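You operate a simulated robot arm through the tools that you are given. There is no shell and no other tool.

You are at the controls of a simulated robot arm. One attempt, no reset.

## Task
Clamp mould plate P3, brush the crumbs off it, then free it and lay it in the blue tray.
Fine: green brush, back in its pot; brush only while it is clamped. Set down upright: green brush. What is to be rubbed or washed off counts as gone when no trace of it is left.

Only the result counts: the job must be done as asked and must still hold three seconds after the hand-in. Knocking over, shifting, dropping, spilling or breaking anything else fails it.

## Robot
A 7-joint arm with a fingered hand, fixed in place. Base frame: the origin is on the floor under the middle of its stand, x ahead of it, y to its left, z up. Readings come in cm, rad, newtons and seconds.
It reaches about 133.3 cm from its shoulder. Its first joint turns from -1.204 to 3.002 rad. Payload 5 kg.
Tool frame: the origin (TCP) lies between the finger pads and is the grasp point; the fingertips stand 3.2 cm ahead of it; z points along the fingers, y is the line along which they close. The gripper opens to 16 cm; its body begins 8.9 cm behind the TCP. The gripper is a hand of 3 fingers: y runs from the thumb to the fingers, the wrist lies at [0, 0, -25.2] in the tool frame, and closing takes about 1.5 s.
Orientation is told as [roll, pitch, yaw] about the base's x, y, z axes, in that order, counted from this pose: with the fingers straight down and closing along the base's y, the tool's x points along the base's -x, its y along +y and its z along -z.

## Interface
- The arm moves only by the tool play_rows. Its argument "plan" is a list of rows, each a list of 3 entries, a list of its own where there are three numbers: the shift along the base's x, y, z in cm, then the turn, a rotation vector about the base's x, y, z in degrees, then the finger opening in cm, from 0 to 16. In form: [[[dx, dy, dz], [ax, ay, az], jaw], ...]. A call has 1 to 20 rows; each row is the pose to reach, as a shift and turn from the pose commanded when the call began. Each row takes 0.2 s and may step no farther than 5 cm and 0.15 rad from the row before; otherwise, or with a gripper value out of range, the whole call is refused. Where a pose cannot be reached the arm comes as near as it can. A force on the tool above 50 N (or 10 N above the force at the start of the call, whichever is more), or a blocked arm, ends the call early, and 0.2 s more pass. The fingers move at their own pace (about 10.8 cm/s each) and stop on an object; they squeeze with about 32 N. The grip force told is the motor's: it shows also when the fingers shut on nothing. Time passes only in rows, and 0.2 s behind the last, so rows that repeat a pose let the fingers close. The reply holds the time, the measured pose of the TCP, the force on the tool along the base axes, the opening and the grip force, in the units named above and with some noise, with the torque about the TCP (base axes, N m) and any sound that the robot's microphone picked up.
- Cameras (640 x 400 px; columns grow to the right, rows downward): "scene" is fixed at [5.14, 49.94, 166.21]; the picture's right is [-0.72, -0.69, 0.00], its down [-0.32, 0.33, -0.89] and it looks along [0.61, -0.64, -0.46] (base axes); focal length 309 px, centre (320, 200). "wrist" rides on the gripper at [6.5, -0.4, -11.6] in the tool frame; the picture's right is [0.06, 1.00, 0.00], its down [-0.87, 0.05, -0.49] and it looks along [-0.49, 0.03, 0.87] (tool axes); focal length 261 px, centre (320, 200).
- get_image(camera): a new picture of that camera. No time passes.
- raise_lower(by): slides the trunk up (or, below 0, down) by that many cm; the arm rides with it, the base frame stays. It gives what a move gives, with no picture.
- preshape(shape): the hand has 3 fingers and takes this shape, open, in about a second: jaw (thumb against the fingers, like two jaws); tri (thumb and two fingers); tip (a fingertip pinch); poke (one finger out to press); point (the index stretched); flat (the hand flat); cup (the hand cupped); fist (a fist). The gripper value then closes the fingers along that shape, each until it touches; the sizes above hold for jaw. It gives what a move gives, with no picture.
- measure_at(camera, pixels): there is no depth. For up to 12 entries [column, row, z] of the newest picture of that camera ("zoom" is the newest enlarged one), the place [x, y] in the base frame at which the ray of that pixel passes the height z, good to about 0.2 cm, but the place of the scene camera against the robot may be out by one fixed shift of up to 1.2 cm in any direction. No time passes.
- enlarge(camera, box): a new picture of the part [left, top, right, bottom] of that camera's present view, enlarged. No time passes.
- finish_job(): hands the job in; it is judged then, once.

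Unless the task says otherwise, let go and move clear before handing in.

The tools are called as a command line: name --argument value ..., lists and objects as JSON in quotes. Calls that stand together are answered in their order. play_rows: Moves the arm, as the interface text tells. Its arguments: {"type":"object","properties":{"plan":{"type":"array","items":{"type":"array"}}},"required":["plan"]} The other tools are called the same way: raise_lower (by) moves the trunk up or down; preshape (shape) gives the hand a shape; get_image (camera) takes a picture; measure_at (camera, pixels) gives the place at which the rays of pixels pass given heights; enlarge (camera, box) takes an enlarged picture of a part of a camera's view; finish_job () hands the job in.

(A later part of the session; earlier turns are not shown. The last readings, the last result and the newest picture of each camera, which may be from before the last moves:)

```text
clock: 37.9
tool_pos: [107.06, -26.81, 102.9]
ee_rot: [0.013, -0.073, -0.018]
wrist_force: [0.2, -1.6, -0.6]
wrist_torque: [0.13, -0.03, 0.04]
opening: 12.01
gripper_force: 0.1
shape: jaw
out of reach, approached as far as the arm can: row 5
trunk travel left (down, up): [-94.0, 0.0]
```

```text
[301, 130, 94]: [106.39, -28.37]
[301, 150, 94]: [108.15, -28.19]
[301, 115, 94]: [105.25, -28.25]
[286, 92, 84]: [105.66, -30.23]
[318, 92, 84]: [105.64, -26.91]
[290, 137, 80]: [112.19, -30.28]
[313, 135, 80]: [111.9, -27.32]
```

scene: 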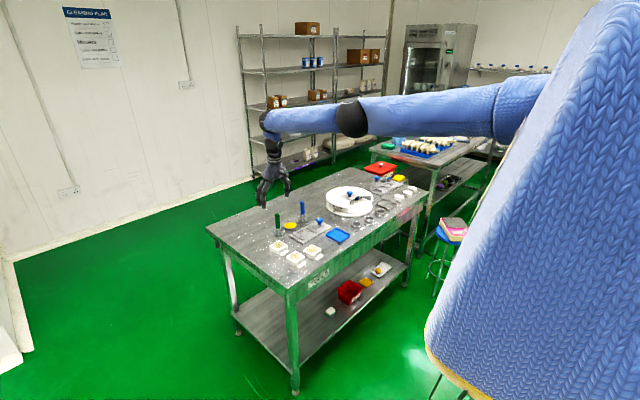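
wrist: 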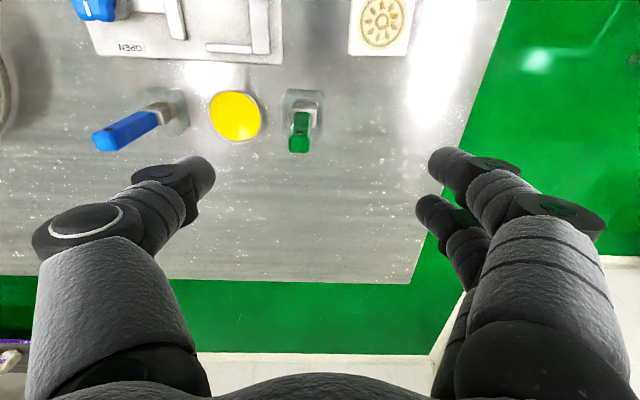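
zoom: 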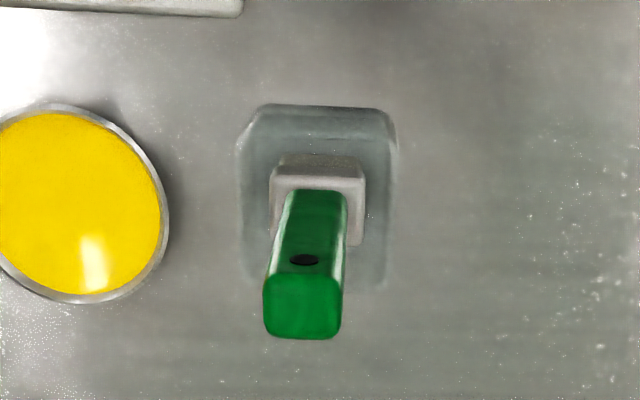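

The zoom shows the handle's top face at about (265–342, 272–337), the ferrule at (270–365, 160–245) and the glass pot at (240–395, 105–290). I'll measure all of these.

measure_at --camera "zoom" --pixels '[[264, 276, 94], [343, 278, 94], [341, 337, 94], [266, 337, 94], [286, 192, 86], [348, 192, 86], [272, 175, 86], [364, 180, 86], [240, 150, 84], [395, 150, 84], [262, 105, 84], [380, 108, 84]]'

measure_at --camera "zoom" --pixels '[[303, 306, 93], [303, 306, 94], [303, 306, 95], [317, 192, 86], [317, 192, 87], [317, 178, 86], [318, 178, 87], [318, 155, 84], [318, 155, 85]]'

```text
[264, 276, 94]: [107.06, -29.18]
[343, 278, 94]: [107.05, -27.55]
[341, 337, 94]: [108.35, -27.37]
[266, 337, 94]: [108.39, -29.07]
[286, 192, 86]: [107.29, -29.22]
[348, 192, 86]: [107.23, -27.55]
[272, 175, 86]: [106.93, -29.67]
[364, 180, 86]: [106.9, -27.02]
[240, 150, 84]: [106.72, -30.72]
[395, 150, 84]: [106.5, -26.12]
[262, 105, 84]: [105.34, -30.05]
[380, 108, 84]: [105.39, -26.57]
```

```text
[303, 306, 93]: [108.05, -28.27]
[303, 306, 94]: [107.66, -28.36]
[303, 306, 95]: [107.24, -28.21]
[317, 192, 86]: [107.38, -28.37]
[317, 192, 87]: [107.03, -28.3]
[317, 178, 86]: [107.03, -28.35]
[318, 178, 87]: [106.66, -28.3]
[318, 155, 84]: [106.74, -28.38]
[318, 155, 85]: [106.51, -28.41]
```

The handle top centre is near (108, -28.3), about 1.65×1.3 cm in section, with the ferrule top at z≈87. Now I'll go back above P3 and remove the small residual tilt from the reach limit.

play_rows --plan '[[[-4, 1.3, -0.5], [-0.2, 1, 0.2], 9], [[-8, 2.6, -1], [-0.4, 2, 0.4], 9], [[-12, 3.9, -1.5], [-0.6, 3, 0.8], 9], [[-16, 5.2, -2], [-0.74, 4.2, 1], 9], [[-19.6, 6.4, -2.9], [-0.74, 4.2, 1], 9], [[-19.6, 6.4, -2.9], [-0.74, 4.2, 1], 9]]'

```text
clock: 39.3
tool_pos: [87.47, -20.97, 99.56]
ee_rot: [-0.001, 0.06, 0.018]
wrist_force: [0.6, 0.3, 0.7]
wrist_torque: [-0.02, 0.02, 0.0]
opening: 9.01
gripper_force: 0.1
shape: jaw
out of reach, approached as far as the arm can: row 1
trunk travel left (down, up): [-94.0, 0.0]
```

The residual tilt reversed sign (pitch 0.06), so the earlier offset was only lag. I'll correct it in place.

play_rows --plan '[[[0, 0.5, 0], [0.05, -3.4, -1], 9], [[0, 0.5, 0], [0.05, -3.4, -1], 9]]'

play_rows --plan '[[[0, 0, 0], [0, 0, 8.2], 9], [[0, 0, 0], [0, 0, 16.4], 9], [[0, 0, 0], [0, 0, 24.6], 9], [[0, 0, 0], [0, 0, 32.8], 9], [[0, 0, 0], [0, 0, 41], 9], [[0, 0, 0], [0, 0, 49.2], 9], [[0, 0, 0], [0, 0, 57.4], 9], [[0, 0, 0], [0, 0, 65.6], 9], [[0, 0, 0], [0, 0, 73.8], 9], [[0, 0, 0], [0, 0, 82], 9], [[0, 0, 0], [0, 0, 90], 9], [[0, 0, 0], [0, 0, 90], 9]]'

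get_image --camera "wrist"

get_image --camera "scene"

```text
clock: 39.9
tool_pos: [87.47, -20.46, 99.52]
ee_rot: [0.0, 0.0, -0.001]
wrist_force: [0.5, -0.3, 0.7]
wrist_torque: [-0.02, 0.0, 0.0]
opening: 9.01
gripper_force: 0.2
shape: jaw
trunk travel left (down, up): [-94.0, 0.0]
```

```text
clock: 42.5
tool_pos: [87.34, -20.65, 99.55]
ee_rot: [0.001, -0.001, 1.57]
wrist_force: [0.4, -0.1, 0.1]
wrist_torque: [-0.01, 0.0, -0.01]
opening: 9.0
gripper_force: 0.0
shape: jaw
trunk travel left (down, up): [-94.0, 0.0]
```

```text
taken
```

wrist: 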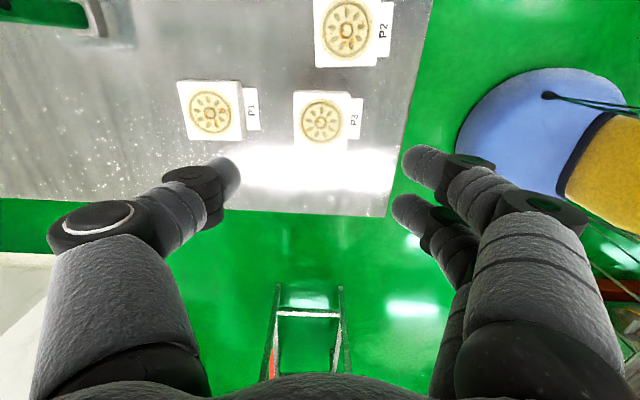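

```text
taken
```

scene: 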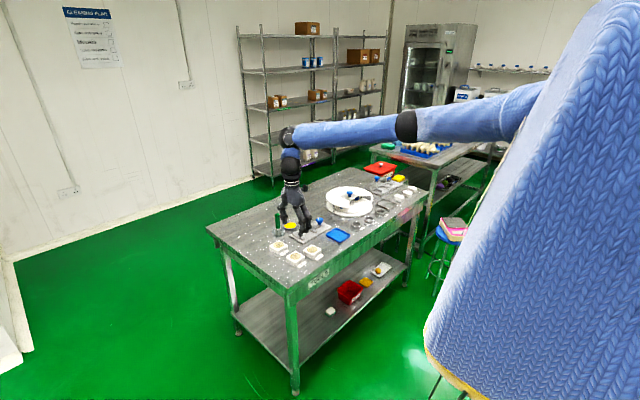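

Yaw +90° is reachable: the thumb is on the +x side, the two fingers on the -x side, and P3 at (325,118) lies between them. I'll enlarge to refine P3's pose from this view.

enlarge --camera "wrist" --box '[240, 70, 400, 170]'

```text
4.00 times, centred on (320, 120) of wrist
```

zoom: 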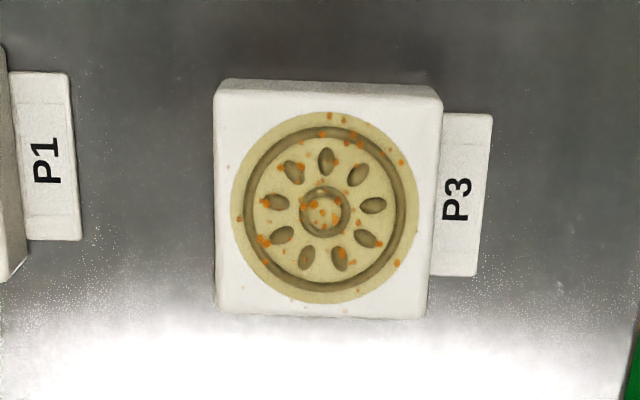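

measure_at --camera "zoom" --pixels '[[215, 94, 82.2], [441, 98, 82.2], [427, 318, 82.2], [217, 311, 82.2], [223, 82, 80], [434, 84, 80], [69, 72, 80], [324, 210, 82.2], [327, 90, 82.2], [322, 314, 82.2], [216, 200, 82.2], [435, 205, 82.2]]'

```text
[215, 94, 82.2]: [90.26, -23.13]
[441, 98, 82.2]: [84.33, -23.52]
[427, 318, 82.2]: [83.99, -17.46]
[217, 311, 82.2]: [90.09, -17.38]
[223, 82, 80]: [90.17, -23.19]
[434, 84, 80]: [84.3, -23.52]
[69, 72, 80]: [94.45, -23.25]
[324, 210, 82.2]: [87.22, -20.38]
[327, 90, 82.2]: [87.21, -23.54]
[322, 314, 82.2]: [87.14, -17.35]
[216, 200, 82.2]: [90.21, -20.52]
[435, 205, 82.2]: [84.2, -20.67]
```

P3's centre is (87.2, -20.45) and it spans 6×6 cm. I'll go down with a moderate opening so the fingertips end about 1.1 cm above the table, high enough on the plate to clear the clamp's short wall later.

play_rows --plan '[[[-0.1, 0.2, -4], [0, 0, 0], 8.8], [[-0.1, 0.2, -8], [0, 0, 0], 8.8], [[-0.1, 0.2, -11], [0, 0, 0], 8.8], [[-0.1, 0.2, -11], [0, 0, 0], 8.8]]'

get_image --camera "wrist"

enlarge --camera "scene" --box '[250, 200, 350, 275]'

```text
clock: 43.5
tool_pos: [87.31, -20.3, 88.71]
ee_rot: [0.003, 0.001, 1.572]
wrist_force: [0.4, 0.8, -0.6]
wrist_torque: [-0.01, -0.03, -0.02]
opening: 8.87
gripper_force: 0.0
shape: jaw
trunk travel left (down, up): [-94.0, 0.0]
```

```text
taken
```

wrist: 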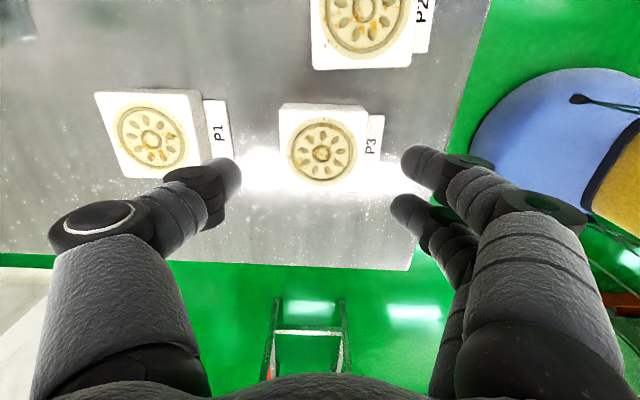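

```text
5.33 times, centred on (300, 238) of scene
```

zoom: 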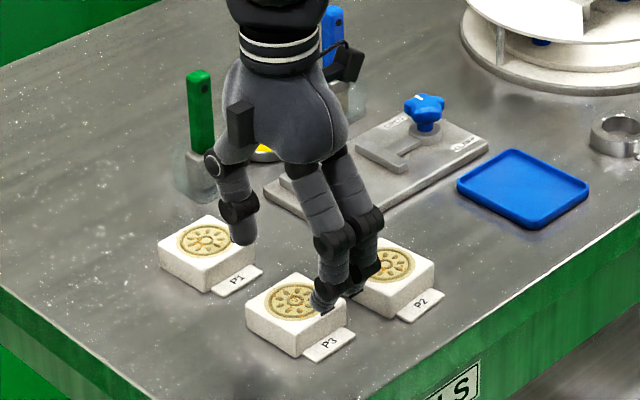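

The thumb and fingers straddle P3 well in the scene zoom, clear of P1 and P2. I'll go down to TCP z≈84.3 and look again before closing.

play_rows --plan '[[[-0.1, -0.15, -2.2], [0, 0, 0], 8.8], [[-0.1, -0.15, -4.3], [0, 0, 0], 8.8], [[-0.1, -0.15, -4.3], [0, 0, 0], 8.8]]'

get_image --camera "wrist"

enlarge --camera "scene" --box '[260, 220, 340, 275]'

```text
clock: 44.3
tool_pos: [87.18, -20.48, 84.37]
ee_rot: [-0.001, 0.0, 1.569]
wrist_force: [0.2, -0.2, 0.4]
wrist_torque: [-0.01, -0.03, 0.03]
opening: 8.86
gripper_force: 0.1
shape: jaw
trunk travel left (down, up): [-94.0, 0.0]
```

```text
taken
```

wrist: 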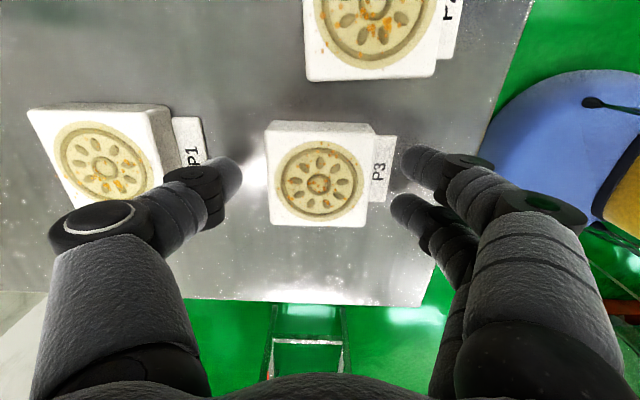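

```text
7.27 times, centred on (300, 248) of scene
```

zoom: 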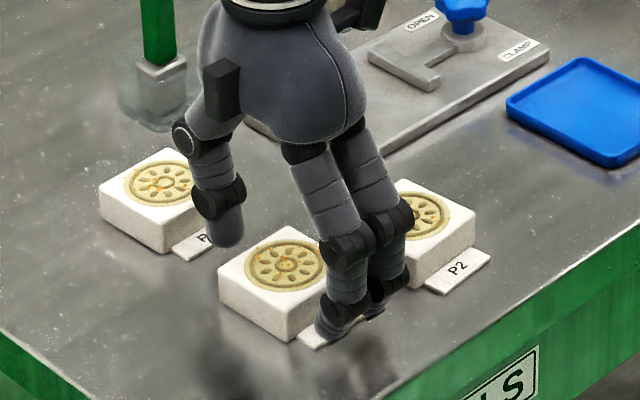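

P3 sits centred between thumb tip (235,170) and finger tips (405,180), so I'll close on it now.

play_rows --plan '[[[0, 0, 0], [0, 0, 0], 7], [[0, 0, 0], [0, 0, 0], 6], [[0, 0, 0], [0, 0, 0], 5], [[0, 0, 0], [0, 0, 0], 4], [[0, 0, 0], [0, 0, 0], 4], [[0, 0, 0], [0, 0, 0], 4], [[0, 0, 0], [0, 0, 0], 4]]'

get_image --camera "wrist"

enlarge --camera "scene" --box '[260, 220, 340, 275]'

```text
clock: 45.9
tool_pos: [87.14, -20.53, 84.41]
ee_rot: [0.002, -0.001, 1.57]
wrist_force: [-0.3, -0.2, 0.1]
wrist_torque: [0.03, 0.04, 0.0]
opening: 5.33
gripper_force: 32.0
shape: jaw
trunk travel left (down, up): [-94.0, 0.0]
```

```text
taken
```

wrist: 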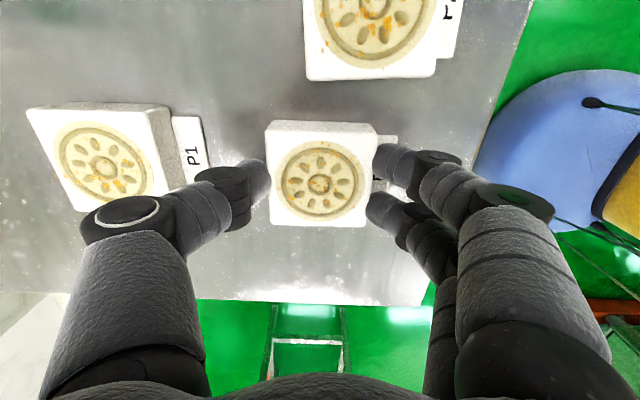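

```text
7.27 times, centred on (300, 248) of scene
```

zoom: 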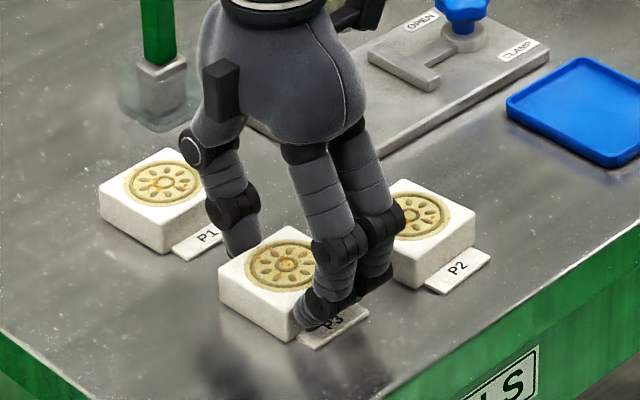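

It's gripping at 32 N with an opening of 5.3. I'll lift it a little and check that the plate comes along level.

play_rows --plan '[[[0, 0, 1], [0, 0, 0], 4], [[0, 0, 2.5], [0, 0, 0], 4], [[0, 0, 5], [0, 0, 0], 4], [[0, 0, 7.5], [0, 0, 0], 4], [[0, 0, 7.5], [0, 0, 0], 4]]'

get_image --camera "wrist"

enlarge --camera "scene" --box '[250, 200, 350, 275]'

```text
clock: 47.1
tool_pos: [87.09, -20.4, 91.8]
ee_rot: [0.001, -0.001, 1.57]
wrist_force: [0.2, 0.7, -1.4]
wrist_torque: [0.01, 0.0, -0.03]
opening: 5.32
gripper_force: 31.6
shape: jaw
trunk travel left (down, up): [-94.0, 0.0]
```

```text
taken
```

wrist: 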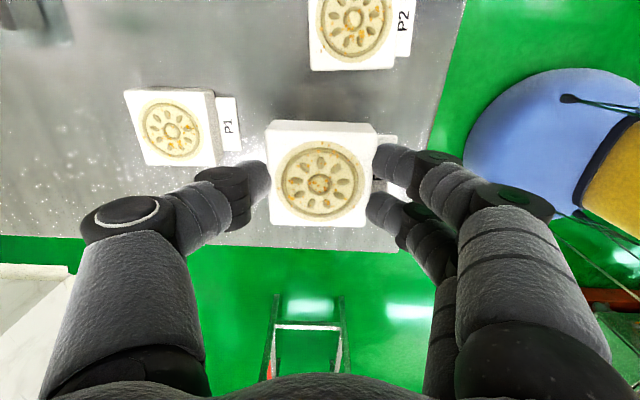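

```text
5.33 times, centred on (300, 238) of scene
```

zoom: 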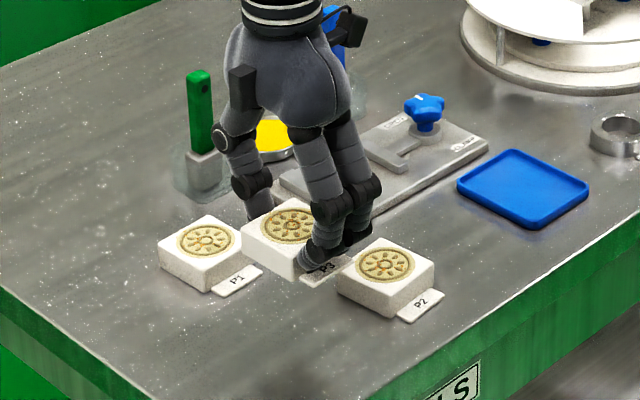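

The plate came up level, with its label attached on the -x side. I'll measure exactly where the plate sits in the hand, taking its top as about 2.2 cm below the TCP.

enlarge --camera "wrist" --box '[240, 110, 400, 240]'

```text
3.08 times, centred on (320, 175) of wrist
```

zoom: 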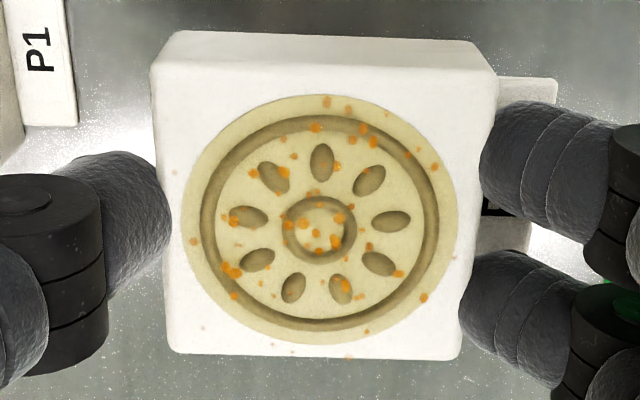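

measure_at --camera "zoom" --pixels '[[150, 64, 89.6], [497, 80, 89.6], [460, 359, 89.6], [170, 353, 89.6], [322, 218, 89.6], [165, 32, 87.4], [485, 45, 87.4]]'

```text
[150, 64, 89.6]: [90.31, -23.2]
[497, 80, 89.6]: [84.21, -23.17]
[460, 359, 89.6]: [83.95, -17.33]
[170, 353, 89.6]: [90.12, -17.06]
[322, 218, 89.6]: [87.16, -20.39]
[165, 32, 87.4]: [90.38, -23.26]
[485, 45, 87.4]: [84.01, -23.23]
```

The plate is centred on the TCP within about 0.1 cm. I'll carry it at z≈91.8, first in -y and then in +x, to above the clamp nest centred at (98.5, -37.3).

play_rows --plan '[[[0.5, -4, 0.5], [0, 0, 0], 4], [[1, -8, 0.5], [0, 0, 0], 4], [[2, -12, 0.5], [0, 0, 0], 4], [[3.5, -16, 0.5], [0, 0, 0], 4], [[6.5, -17, 0], [0, 0, 0], 4], [[9, -17, 0], [0, 0, 0], 4], [[11.3, -17, 0], [0, 0, 0], 4], [[11.3, -17, 0], [0, 0, 0], 4]]'

get_image --camera "wrist"

enlarge --camera "scene" --box '[270, 195, 350, 250]'

```text
clock: 48.9
tool_pos: [98.49, -37.61, 91.94]
ee_rot: [0.0, -0.002, 1.572]
wrist_force: [0.0, -0.2, -1.9]
wrist_torque: [-0.01, -0.02, 0.01]
opening: 5.34
gripper_force: 32.1
shape: jaw
trunk travel left (down, up): [-94.0, 0.0]
```

```text
taken
```

wrist: 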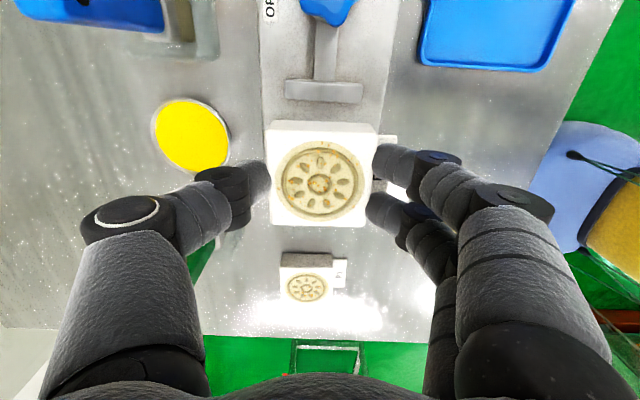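

```text
7.27 times, centred on (310, 222) of scene
```

zoom: 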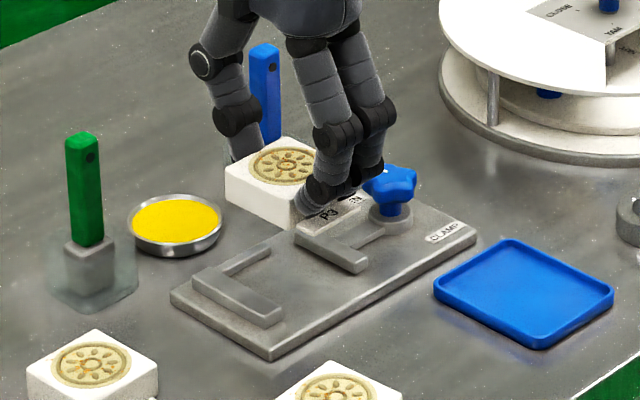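

The plate hovers over the nest, and the moving jaw is visible at (323,92). I'll measure the jaw from this view as a cross-check of the nest position.

enlarge --camera "wrist" --box '[250, 20, 400, 125]'

```text
3.81 times, centred on (325, 72) of wrist
```

zoom: 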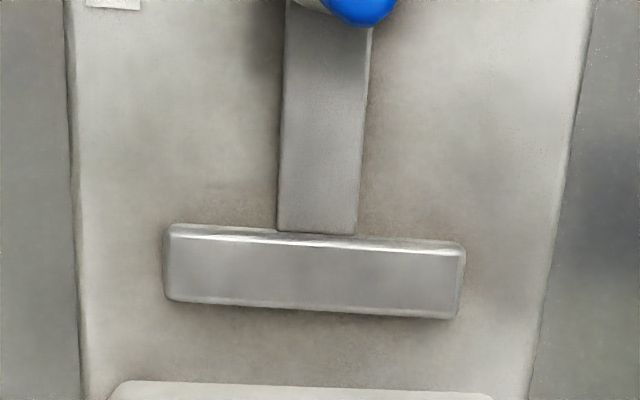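

measure_at --camera "zoom" --pixels '[[168, 302, 82.2], [455, 320, 82.2], [163, 228, 82.2], [463, 246, 82.2], [72, 200, 81], [555, 250, 81], [320, 312, 82.2], [320, 312, 82.5]]'

```text
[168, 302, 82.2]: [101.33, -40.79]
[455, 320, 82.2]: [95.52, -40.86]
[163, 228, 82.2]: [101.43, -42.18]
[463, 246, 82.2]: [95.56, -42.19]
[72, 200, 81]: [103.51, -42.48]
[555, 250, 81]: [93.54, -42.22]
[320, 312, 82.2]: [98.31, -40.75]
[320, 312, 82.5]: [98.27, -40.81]
```

The jaw's inner face is at y=-40.8 and it is centred at x=98.45, which matches the earlier figures. I'll centre the plate at about (98.3, -37.3) and go down to just above the base for a check.

play_rows --plan '[[[-0.25, 0.2, -1.5], [0, 0, 0], 4], [[-0.25, 0.2, -3], [0, 0, 0], 4], [[-0.25, 0.2, -4.4], [0, 0, 0], 4], [[-0.25, 0.2, -4.4], [0, 0, 0], 4]]'

enlarge --camera "scene" --box '[280, 205, 340, 250]'

get_image --camera "wrist"

```text
clock: 49.9
tool_pos: [98.33, -37.4, 87.34]
ee_rot: [0.002, 0.0, 1.567]
wrist_force: [-0.5, -0.1, -1.6]
wrist_torque: [0.03, 0.0, -0.03]
opening: 5.34
gripper_force: 32.5
shape: jaw
trunk travel left (down, up): [-94.0, 0.0]
```

```text
8.89 times, centred on (310, 228) of scene
```

zoom: 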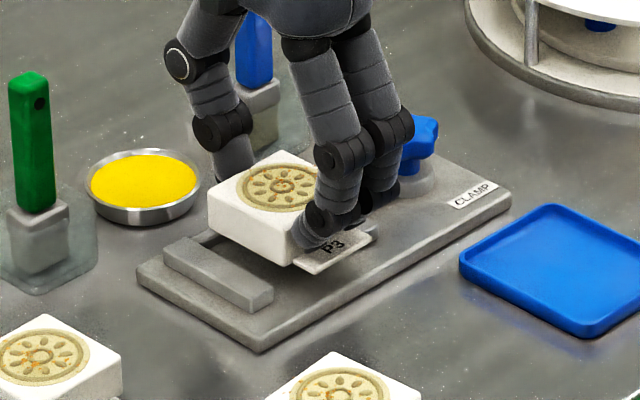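

```text
taken
```

wrist: 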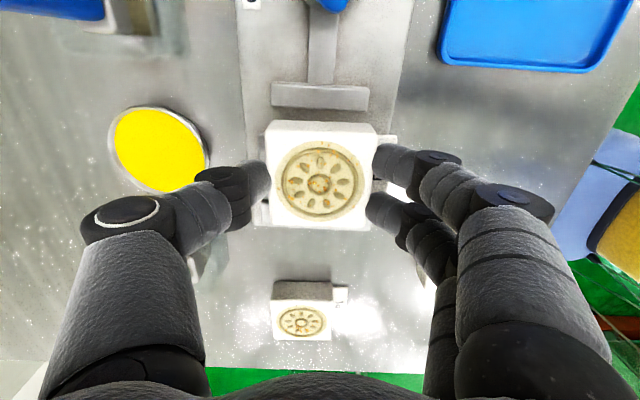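

The plate is aligned over the nest, clear of the long wall and the jaw. I'll lower it in small steps until it makes contact.

play_rows --plan '[[[-0.05, 0, -0.6], [0, 0, 0], 4], [[-0.05, 0, -1.1], [0, 0, 0], 4], [[-0.05, 0, -1.5], [0, 0, 0], 4], [[-0.05, 0, -1.7], [0, 0, 0], 4], [[-0.05, 0, -1.7], [0, 0, 0], 4]]'

enlarge --camera "scene" --box '[280, 205, 340, 250]'

get_image --camera "wrist"

```text
clock: 51.1
tool_pos: [98.09, -37.35, 85.74]
ee_rot: [0.002, 0.0, 1.571]
wrist_force: [-0.2, -0.2, -0.9]
wrist_torque: [0.01, 0.0, 0.02]
opening: 5.3
gripper_force: 31.9
shape: jaw
trunk travel left (down, up): [-94.0, 0.0]
```

```text
8.89 times, centred on (310, 228) of scene
```

zoom: 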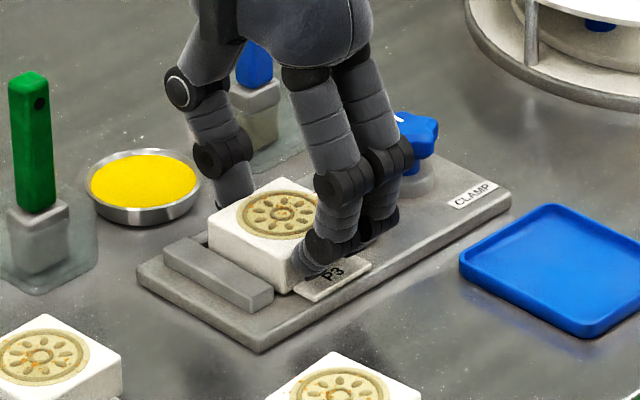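

```text
taken
```

wrist: 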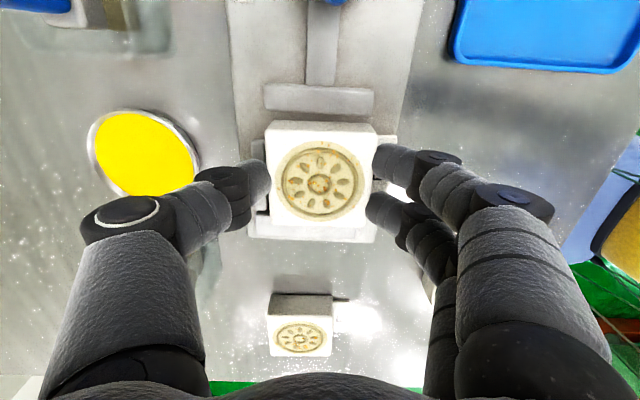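

It's about 0.3 cm above the expected seat, so I'll take one small step and check the force.

play_rows --plan '[[[0, 0, -0.2], [0, 0, 0], 4], [[0, 0, -0.35], [0, 0, 0], 4]]'

```text
clock: 51.7
tool_pos: [98.14, -37.26, 85.55]
ee_rot: [0.0, 0.001, 1.572]
wrist_force: [0.7, -0.5, 8.4]
wrist_torque: [0.0, 0.03, -0.02]
opening: 5.32
gripper_force: 32.0
shape: jaw
trunk travel left (down, up): [-94.0, 0.0]
```

The plate is seated (8.4 N upward at TCP z=85.55). I'll ease it 0.3 cm in +x towards the short stop while watching the side force.

play_rows --plan '[[[0, 0, 0.12], [0, 0, 0], 4], [[0.15, 0, 0.12], [0, 0, 0], 4], [[0.3, 0, 0.12], [0, 0, 0], 4], [[0.3, 0, 0.1], [0, 0, 0], 4]]'

enlarge --camera "wrist" --box '[230, 80, 410, 260]'

```text
clock: 52.7
tool_pos: [98.29, -37.23, 85.46]
ee_rot: [0.001, 0.0, 1.571]
wrist_force: [-1.0, 1.8, 4.5]
wrist_torque: [0.08, 0.08, -0.02]
opening: 5.32
gripper_force: 31.9
shape: jaw
trunk travel left (down, up): [-94.0, 0.0]
```

```text
2.22 times, centred on (320, 170) of wrist
```

zoom: 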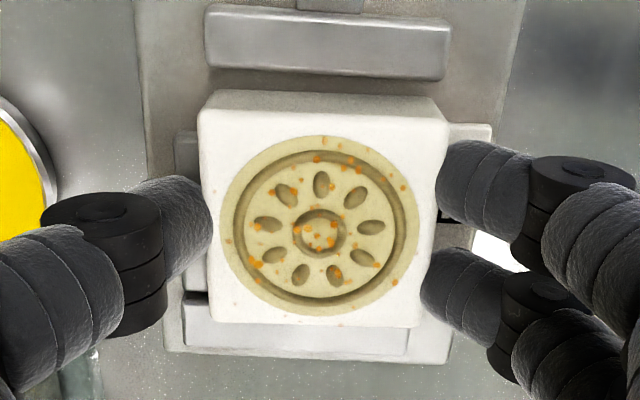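

The plate lies in the L: the short wall is at the left (175–205,130–290) and the long wall along the bottom (185–410,290–355). I'll open the fingers now.

play_rows --plan '[[[0, 0, 0], [0, 0, 0], 6], [[0, 0, 0], [0, 0, 0], 7], [[0, 0, 0], [0, 0, 0], 8], [[0, 0, 0], [0, 0, 0], 8.5], [[0, 0, 0], [0, 0, 0], 8.5]]'

enlarge --camera "wrist" --box '[230, 80, 410, 260]'

enlarge --camera "scene" --box '[280, 205, 340, 250]'

```text
clock: 53.9
tool_pos: [98.39, -37.29, 85.44]
ee_rot: [0.001, 0.0, 1.57]
wrist_force: [0.4, -0.1, -0.5]
wrist_torque: [-0.01, 0.02, 0.03]
opening: 8.4
gripper_force: 0.0
shape: jaw
trunk travel left (down, up): [-94.0, 0.0]
```

```text
2.22 times, centred on (320, 170) of wrist
```

zoom: 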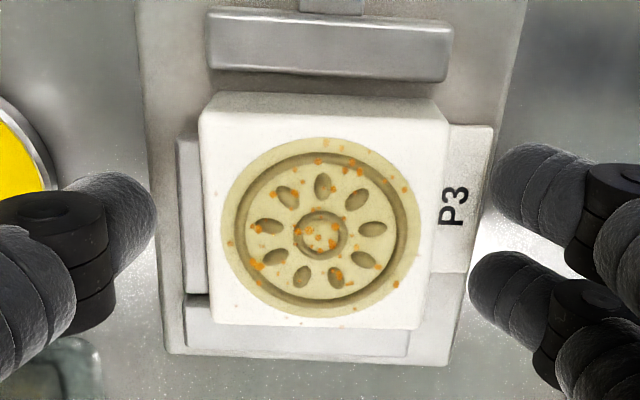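

```text
8.89 times, centred on (310, 228) of scene
```

zoom: 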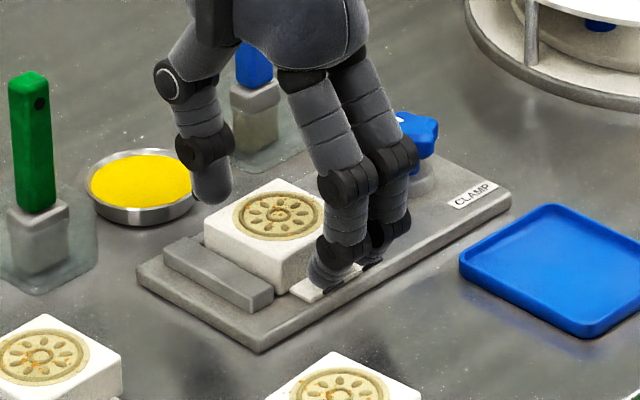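

P3 is free in the nest, flat and parallel to the walls. I'll raise the hand clear and shift towards the knob at a safe height to look at the knob, its labels and the nearby blue brush.

play_rows --plan '[[[0, 0, 4], [0, 0, 0], 8.5], [[0, 0, 8], [0, 0, 0], 8.5], [[0, 0, 12], [0, 0, 0], 8.5], [[0, 0, 16], [0, 0, 0], 8.5], [[-2, -4, 17], [0, 0, 0], 8.5], [[-4, -8, 18], [0, 0, 0], 8.5], [[-4, -12, 18], [0, 0, 0], 8.5], [[-4, -15, 18], [0, 0, 0], 8.5], [[-4, -15, 18], [0, 0, 0], 8.5]]'

get_image --camera "wrist"

enlarge --camera "wrist" --box '[190, 60, 430, 230]'

```text
clock: 55.9
tool_pos: [94.45, -52.23, 103.34]
ee_rot: [0.001, 0.001, 1.571]
wrist_force: [-0.6, 0.0, -0.9]
wrist_torque: [0.01, 0.02, -0.01]
opening: 8.44
gripper_force: 0.1
shape: jaw
trunk travel left (down, up): [-94.0, 0.0]
```

```text
taken
```

wrist: 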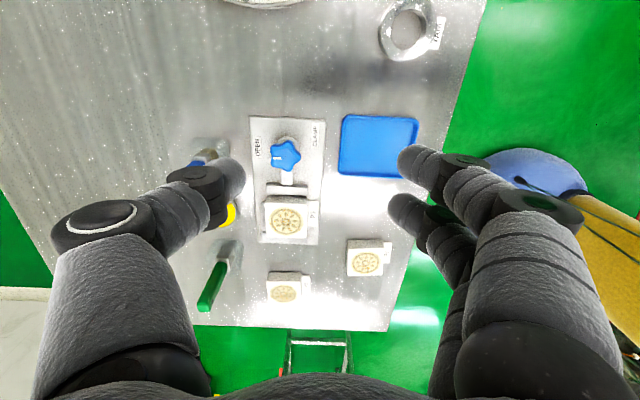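

```text
2.35 times, centred on (310, 145) of wrist
```

zoom: 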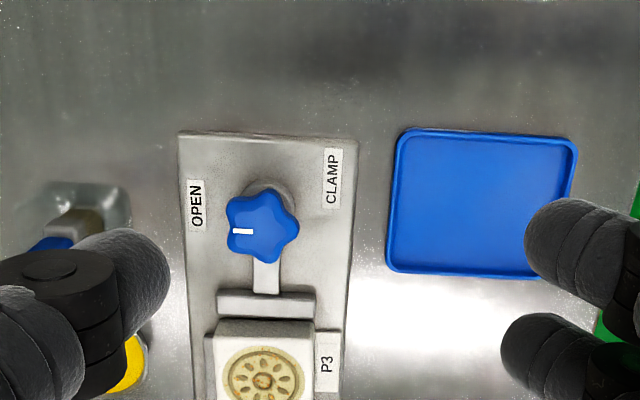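

A clear view: the knob mark points left (+x) at OPEN (196,205), and CLAMP is at (333,177). Going clockwise from above it's about 155°. I'll measure the pivot, knob, labels, tray and blue brush.

measure_at --camera "zoom" --pixels '[[196, 205, 81], [333, 177, 81], [272, 200, 82], [263, 226, 85], [263, 226, 86], [240, 231, 85], [400, 132, 81], [575, 142, 81], [388, 270, 81], [560, 278, 81], [90, 215, 84], [266, 275, 82]]'

enlarge --camera "wrist" --box '[250, 110, 330, 250]'

```text
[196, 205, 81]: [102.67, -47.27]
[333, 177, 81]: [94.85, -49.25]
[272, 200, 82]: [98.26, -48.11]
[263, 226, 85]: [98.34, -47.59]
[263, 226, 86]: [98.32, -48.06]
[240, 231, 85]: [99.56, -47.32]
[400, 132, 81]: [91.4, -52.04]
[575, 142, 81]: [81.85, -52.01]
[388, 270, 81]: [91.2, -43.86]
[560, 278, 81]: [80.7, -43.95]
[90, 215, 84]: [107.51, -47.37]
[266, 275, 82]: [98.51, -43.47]
```

```text
2.86 times, centred on (290, 180) of wrist
```

zoom: 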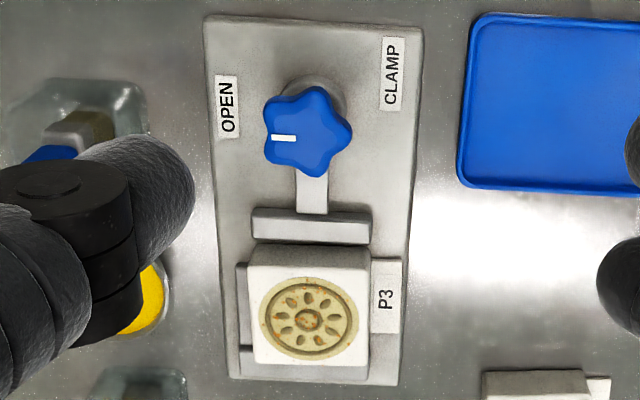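

The pivot is at about (98.45, -47.5) and the star's top at z≈85.2, with its valleys at 0°, ±72° and ±144°. CLAMP lies 154° clockwise, so I'll do it in two grips from yaw ~18° with the thumb in a valley, which keeps the fingers away from the blue brush at (107.5, -47.4). First I move above the knob and rotate.

play_rows --plan '[[[0.5, 0.6, 0], [0, 0, -8], 7], [[1, 1.2, 0], [0, 0, -16], 7], [[1.5, 1.8, 0], [0, 0, -24], 7], [[2, 2.4, 0], [0, 0, -32], 7], [[2.5, 3, 0], [0, 0, -40], 7], [[3, 3.6, 0], [0, 0, -48], 7], [[3.5, 4.2, -1], [0, 0, -56], 7], [[4, 4.7, -2], [0, 0, -64], 7], [[4, 4.7, -4], [0, 0, -72], 7], [[4, 4.7, -4], [0, 0, -72], 7]]'

get_image --camera "wrist"

enlarge --camera "wrist" --box '[240, 60, 400, 190]'

```text
clock: 58.1
tool_pos: [98.37, -47.58, 99.48]
ee_rot: [0.002, -0.001, 0.312]
wrist_force: [-0.4, -0.3, -0.2]
wrist_torque: [-0.04, -0.01, 0.01]
opening: 7.08
gripper_force: 0.2
shape: jaw
trunk travel left (down, up): [-94.0, 0.0]
```

```text
taken
```

wrist: 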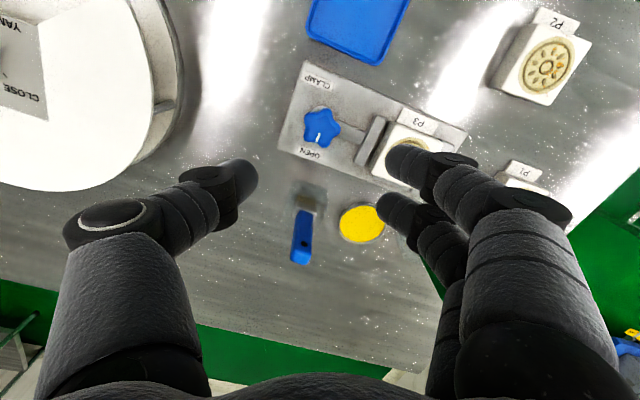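

```text
3.08 times, centred on (320, 125) of wrist
```

zoom: 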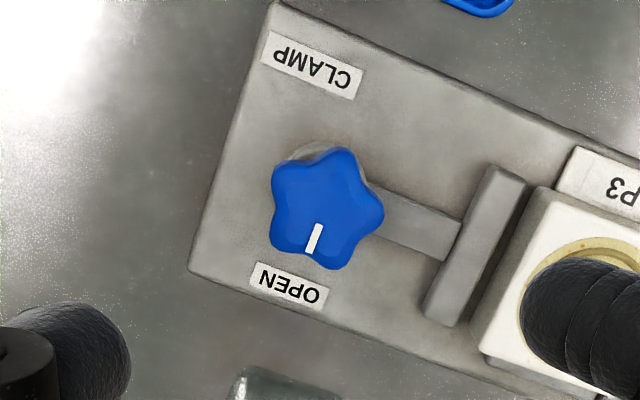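

The mark points straight at OPEN, and the star centre is at zoom (325,210). I'll refine the pivot position from this view.

measure_at --camera "zoom" --pixels '[[325, 210, 84.5], [325, 210, 85.2], [290, 287, 81], [312, 65, 81], [420, 222, 82], [312, 240, 85.2], [320, 150, 84], [325, 175, 82]]'

```text
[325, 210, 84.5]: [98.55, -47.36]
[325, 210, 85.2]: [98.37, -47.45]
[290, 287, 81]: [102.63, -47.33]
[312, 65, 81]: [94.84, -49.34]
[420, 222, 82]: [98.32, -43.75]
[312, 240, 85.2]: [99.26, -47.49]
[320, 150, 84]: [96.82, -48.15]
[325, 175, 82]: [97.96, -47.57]
```

The knob centre is confirmed at (98.4, -47.45). I'll descend over it, stopping at z≈90 to check before going to grip height.

play_rows --plan '[[[0.03, 0.12, -3.5], [0, 0, 0], 7], [[0.03, 0.12, -7], [0, 0, 0], 7], [[0.03, 0.12, -9.5], [0, 0, 0], 7], [[0.03, 0.12, -9.5], [0, 0, 0], 7]]'

get_image --camera "wrist"

enlarge --camera "scene" --box '[285, 195, 365, 250]'

```text
clock: 59.1
tool_pos: [98.61, -47.46, 90.03]
ee_rot: [0.002, 0.002, 0.312]
wrist_force: [0.6, -0.1, 0.6]
wrist_torque: [-0.04, 0.01, 0.01]
opening: 7.01
gripper_force: 0.1
shape: jaw
trunk travel left (down, up): [-94.0, 0.0]
```

```text
taken
```

wrist: 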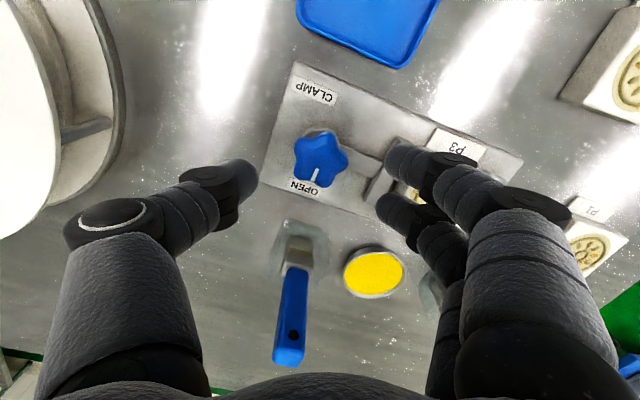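

```text
7.27 times, centred on (325, 222) of scene
```

zoom: 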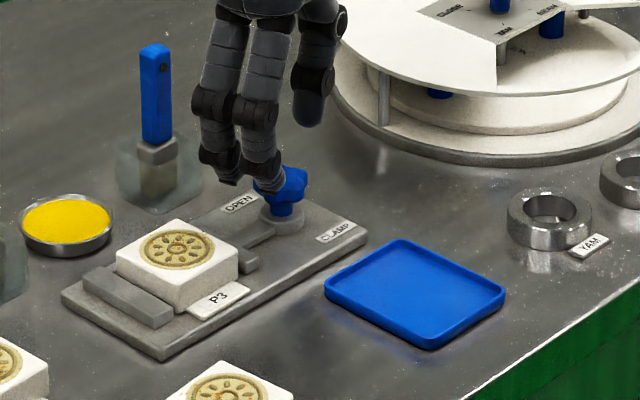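

The knob is between the thumb tip (240,180) and the fingers (395,180), and the drum is clear. I'll go down to grip height and close.

play_rows --plan '[[[-0.15, 0, -1.8], [0, 0, 0], 7], [[-0.15, 0, -3.4], [0, 0, 0], 7], [[-0.15, 0, -3.4], [0, 0, 0], 7]]'

enlarge --camera "wrist" --box '[220, 110, 420, 260]'

enlarge --camera "scene" --box '[285, 195, 365, 250]'

```text
clock: 59.9
tool_pos: [98.34, -47.41, 86.62]
ee_rot: [0.002, 0.0, 0.315]
wrist_force: [0.5, -0.1, -0.3]
wrist_torque: [-0.01, 0.01, 0.02]
opening: 6.99
gripper_force: 0.0
shape: jaw
trunk travel left (down, up): [-94.0, 0.0]
```

```text
2.67 times, centred on (320, 185) of wrist
```

zoom: 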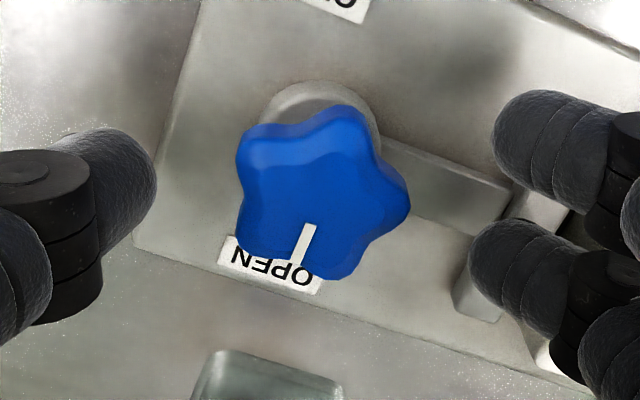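

```text
7.27 times, centred on (325, 222) of scene
```

zoom: 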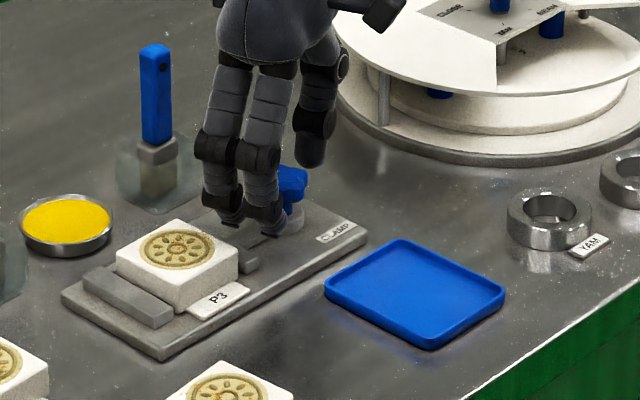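

The thumb faces a valley on the left, and the fingers straddle the lobe on the right. I'll close on the knob.

play_rows --plan '[[[0, 0, 0], [0, 0, 0], 5], [[0, 0, 0], [0, 0, 0], 4], [[0, 0, 0], [0, 0, 0], 3], [[0, 0, 0], [0, 0, 0], 2], [[0, 0, 0], [0, 0, 0], 2], [[0, 0, 0], [0, 0, 0], 2]]'

enlarge --camera "wrist" --box '[220, 110, 420, 260]'

```text
clock: 61.3
tool_pos: [98.4, -47.44, 86.44]
ee_rot: [0.003, 0.0, 0.313]
wrist_force: [1.1, -5.1, -1.9]
wrist_torque: [-0.13, -0.04, 0.0]
opening: 2.47
gripper_force: 32.2
shape: jaw
trunk travel left (down, up): [-94.0, 0.0]
```

```text
2.67 times, centred on (320, 185) of wrist
```

zoom: 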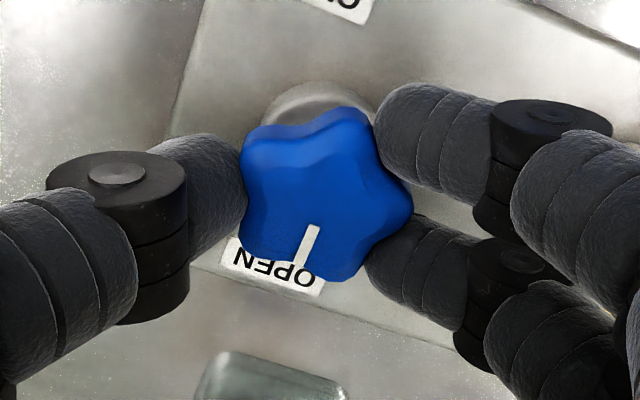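

The grip is ideal, with the lobe between the fingers and the thumb in a valley. I'll turn 25° clockwise first and check the jaw's response.

play_rows --plan '[[[0, 0, 0], [0, 0, -8], 2], [[0, 0, 0], [0, 0, -16], 2], [[0, 0, 0], [0, 0, -25], 2], [[0, 0, 0], [0, 0, -25], 2]]'

get_image --camera "wrist"

enlarge --camera "scene" --box '[285, 205, 345, 250]'

```text
refused: row 3 steps farther than a row can; nothing moved
```

```text
taken
```

wrist: 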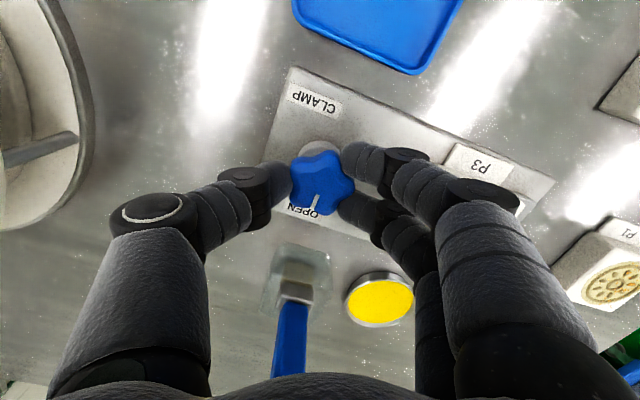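

```text
8.89 times, centred on (315, 228) of scene
```

zoom: 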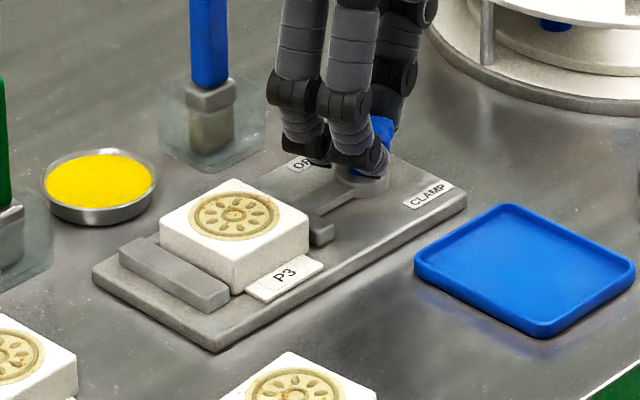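

That was refused for a 9° step (the limit is 8.6°), and nothing moved. I'll resend it with 8° steps.

play_rows --plan '[[[0, 0, 0], [0, 0, -8], 2], [[0, 0, 0], [0, 0, -16], 2], [[0, 0, 0], [0, 0, -24], 2], [[0, 0, 0], [0, 0, -24], 2]]'

get_image --camera "wrist"

enlarge --camera "scene" --box '[285, 205, 345, 250]'

```text
clock: 62.3
tool_pos: [98.43, -47.45, 86.49]
ee_rot: [0.002, 0.002, -0.106]
wrist_force: [2.7, -5.3, -0.8]
wrist_torque: [-0.12, -0.08, -0.02]
opening: 2.49
gripper_force: 31.9
shape: jaw
trunk travel left (down, up): [-94.0, 0.0]
```

```text
taken
```

wrist: 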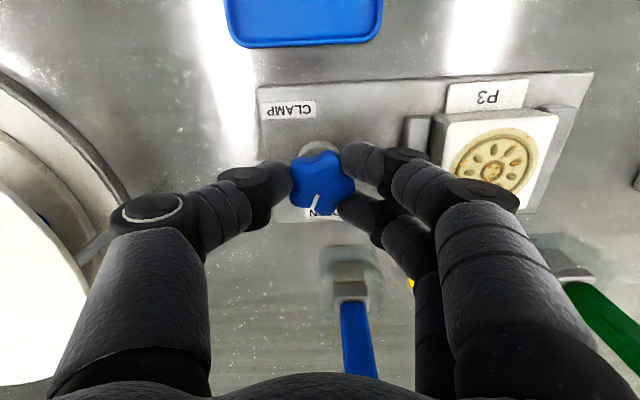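

```text
8.89 times, centred on (315, 228) of scene
```

zoom: 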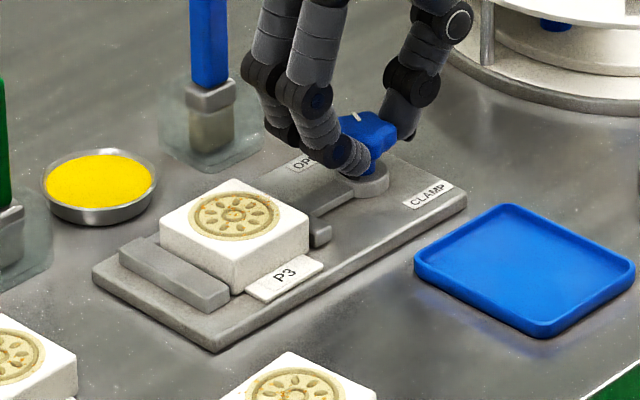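

The knob turns freely with the hand. I'll continue another 48° clockwise and check whether the jaw closes towards the plate.

play_rows --plan '[[[0, 0, 0], [0, 0, -8], 2], [[0, 0, 0], [0, 0, -16], 2], [[0, 0, 0], [0, 0, -24], 2], [[0, 0, 0], [0, 0, -32], 2], [[0, 0, 0], [0, 0, -40], 2], [[0, 0, 0], [0, 0, -48], 2], [[0, 0, 0], [0, 0, -48], 2]]'

get_image --camera "wrist"

enlarge --camera "scene" --box '[285, 205, 345, 250]'

```text
clock: 63.9
tool_pos: [98.46, -47.54, 86.48]
ee_rot: [0.0, 0.0, -0.944]
wrist_force: [3.6, 0.8, -3.1]
wrist_torque: [0.03, -0.11, -0.04]
opening: 2.44
gripper_force: 32.3
shape: jaw
trunk travel left (down, up): [-94.0, 0.0]
```

```text
taken
```

wrist: 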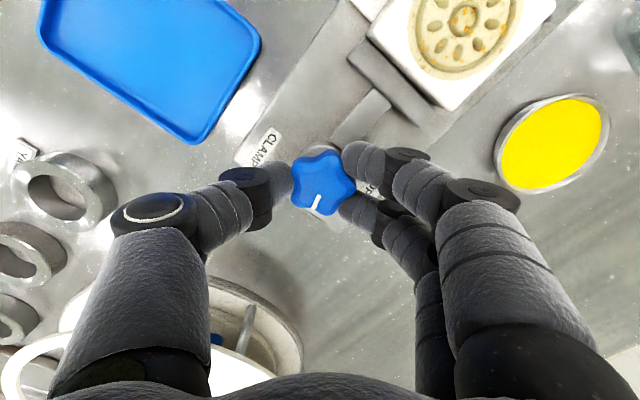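

```text
8.89 times, centred on (315, 228) of scene
```

zoom: 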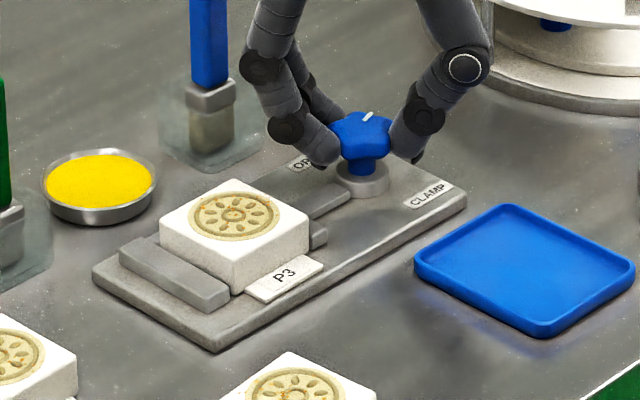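

The jaw has moved up against the plate's edge (390,80) after 72° of turn. I'll release, lift, turn the hand back and re-grip for the remaining ~82°.

play_rows --plan '[[[0, 0, 0], [0, 0, 0], 4], [[0, 0, 0], [0, 0, 0], 6], [[0, 0, 0], [0, 0, 0], 7], [[0, 0, 0], [0, 0, 0], 7], [[0, 0, 3], [0, 0, 0], 7], [[0, 0, 5.5], [0, 0, 0], 7], [[0, 0, 5.5], [0, 0, 8], 7], [[0, 0, 5.5], [0, 0, 16], 7], [[0, 0, 5.5], [0, 0, 24], 7], [[0, 0, 5.5], [0, 0, 32], 7], [[0, 0, 5.5], [0, 0, 40], 7], [[0, 0, 5.5], [0, 0, 48], 7], [[0, 0, 5.5], [0, 0, 56], 7], [[0, 0, 5.5], [0, 0, 64], 7], [[0, 0, 5.5], [0, 0, 72], 7], [[0, 0, 5.5], [0, 0, 72], 7]]'

get_image --camera "wrist"

enlarge --camera "wrist" --box '[240, 60, 480, 260]'

```text
clock: 67.3
tool_pos: [98.34, -47.6, 92.15]
ee_rot: [0.002, 0.001, 0.314]
wrist_force: [-0.5, -0.2, 0.1]
wrist_torque: [0.01, 0.0, -0.01]
opening: 6.95
gripper_force: 0.0
shape: jaw
trunk travel left (down, up): [-94.0, 0.0]
```

```text
taken
```

wrist: 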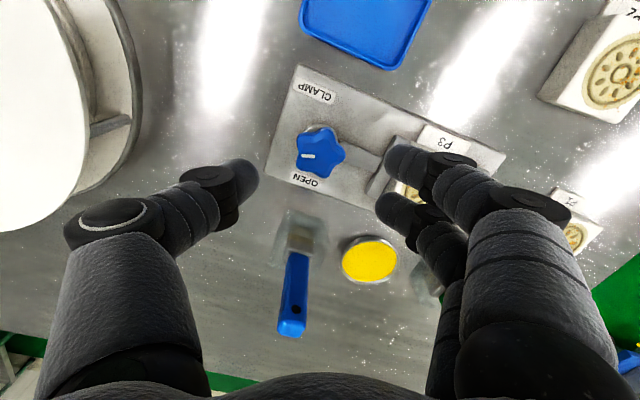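

```text
2.00 times, centred on (360, 160) of wrist
```

zoom: 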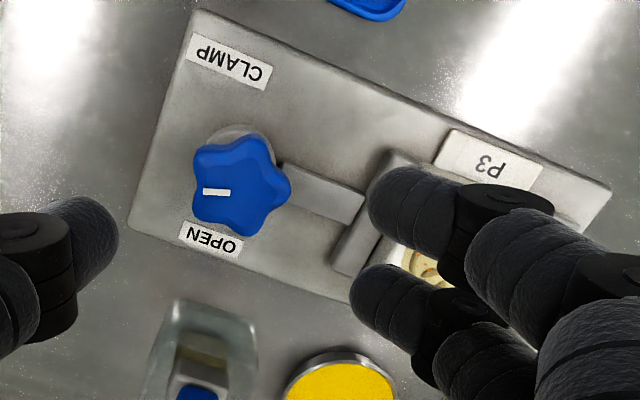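

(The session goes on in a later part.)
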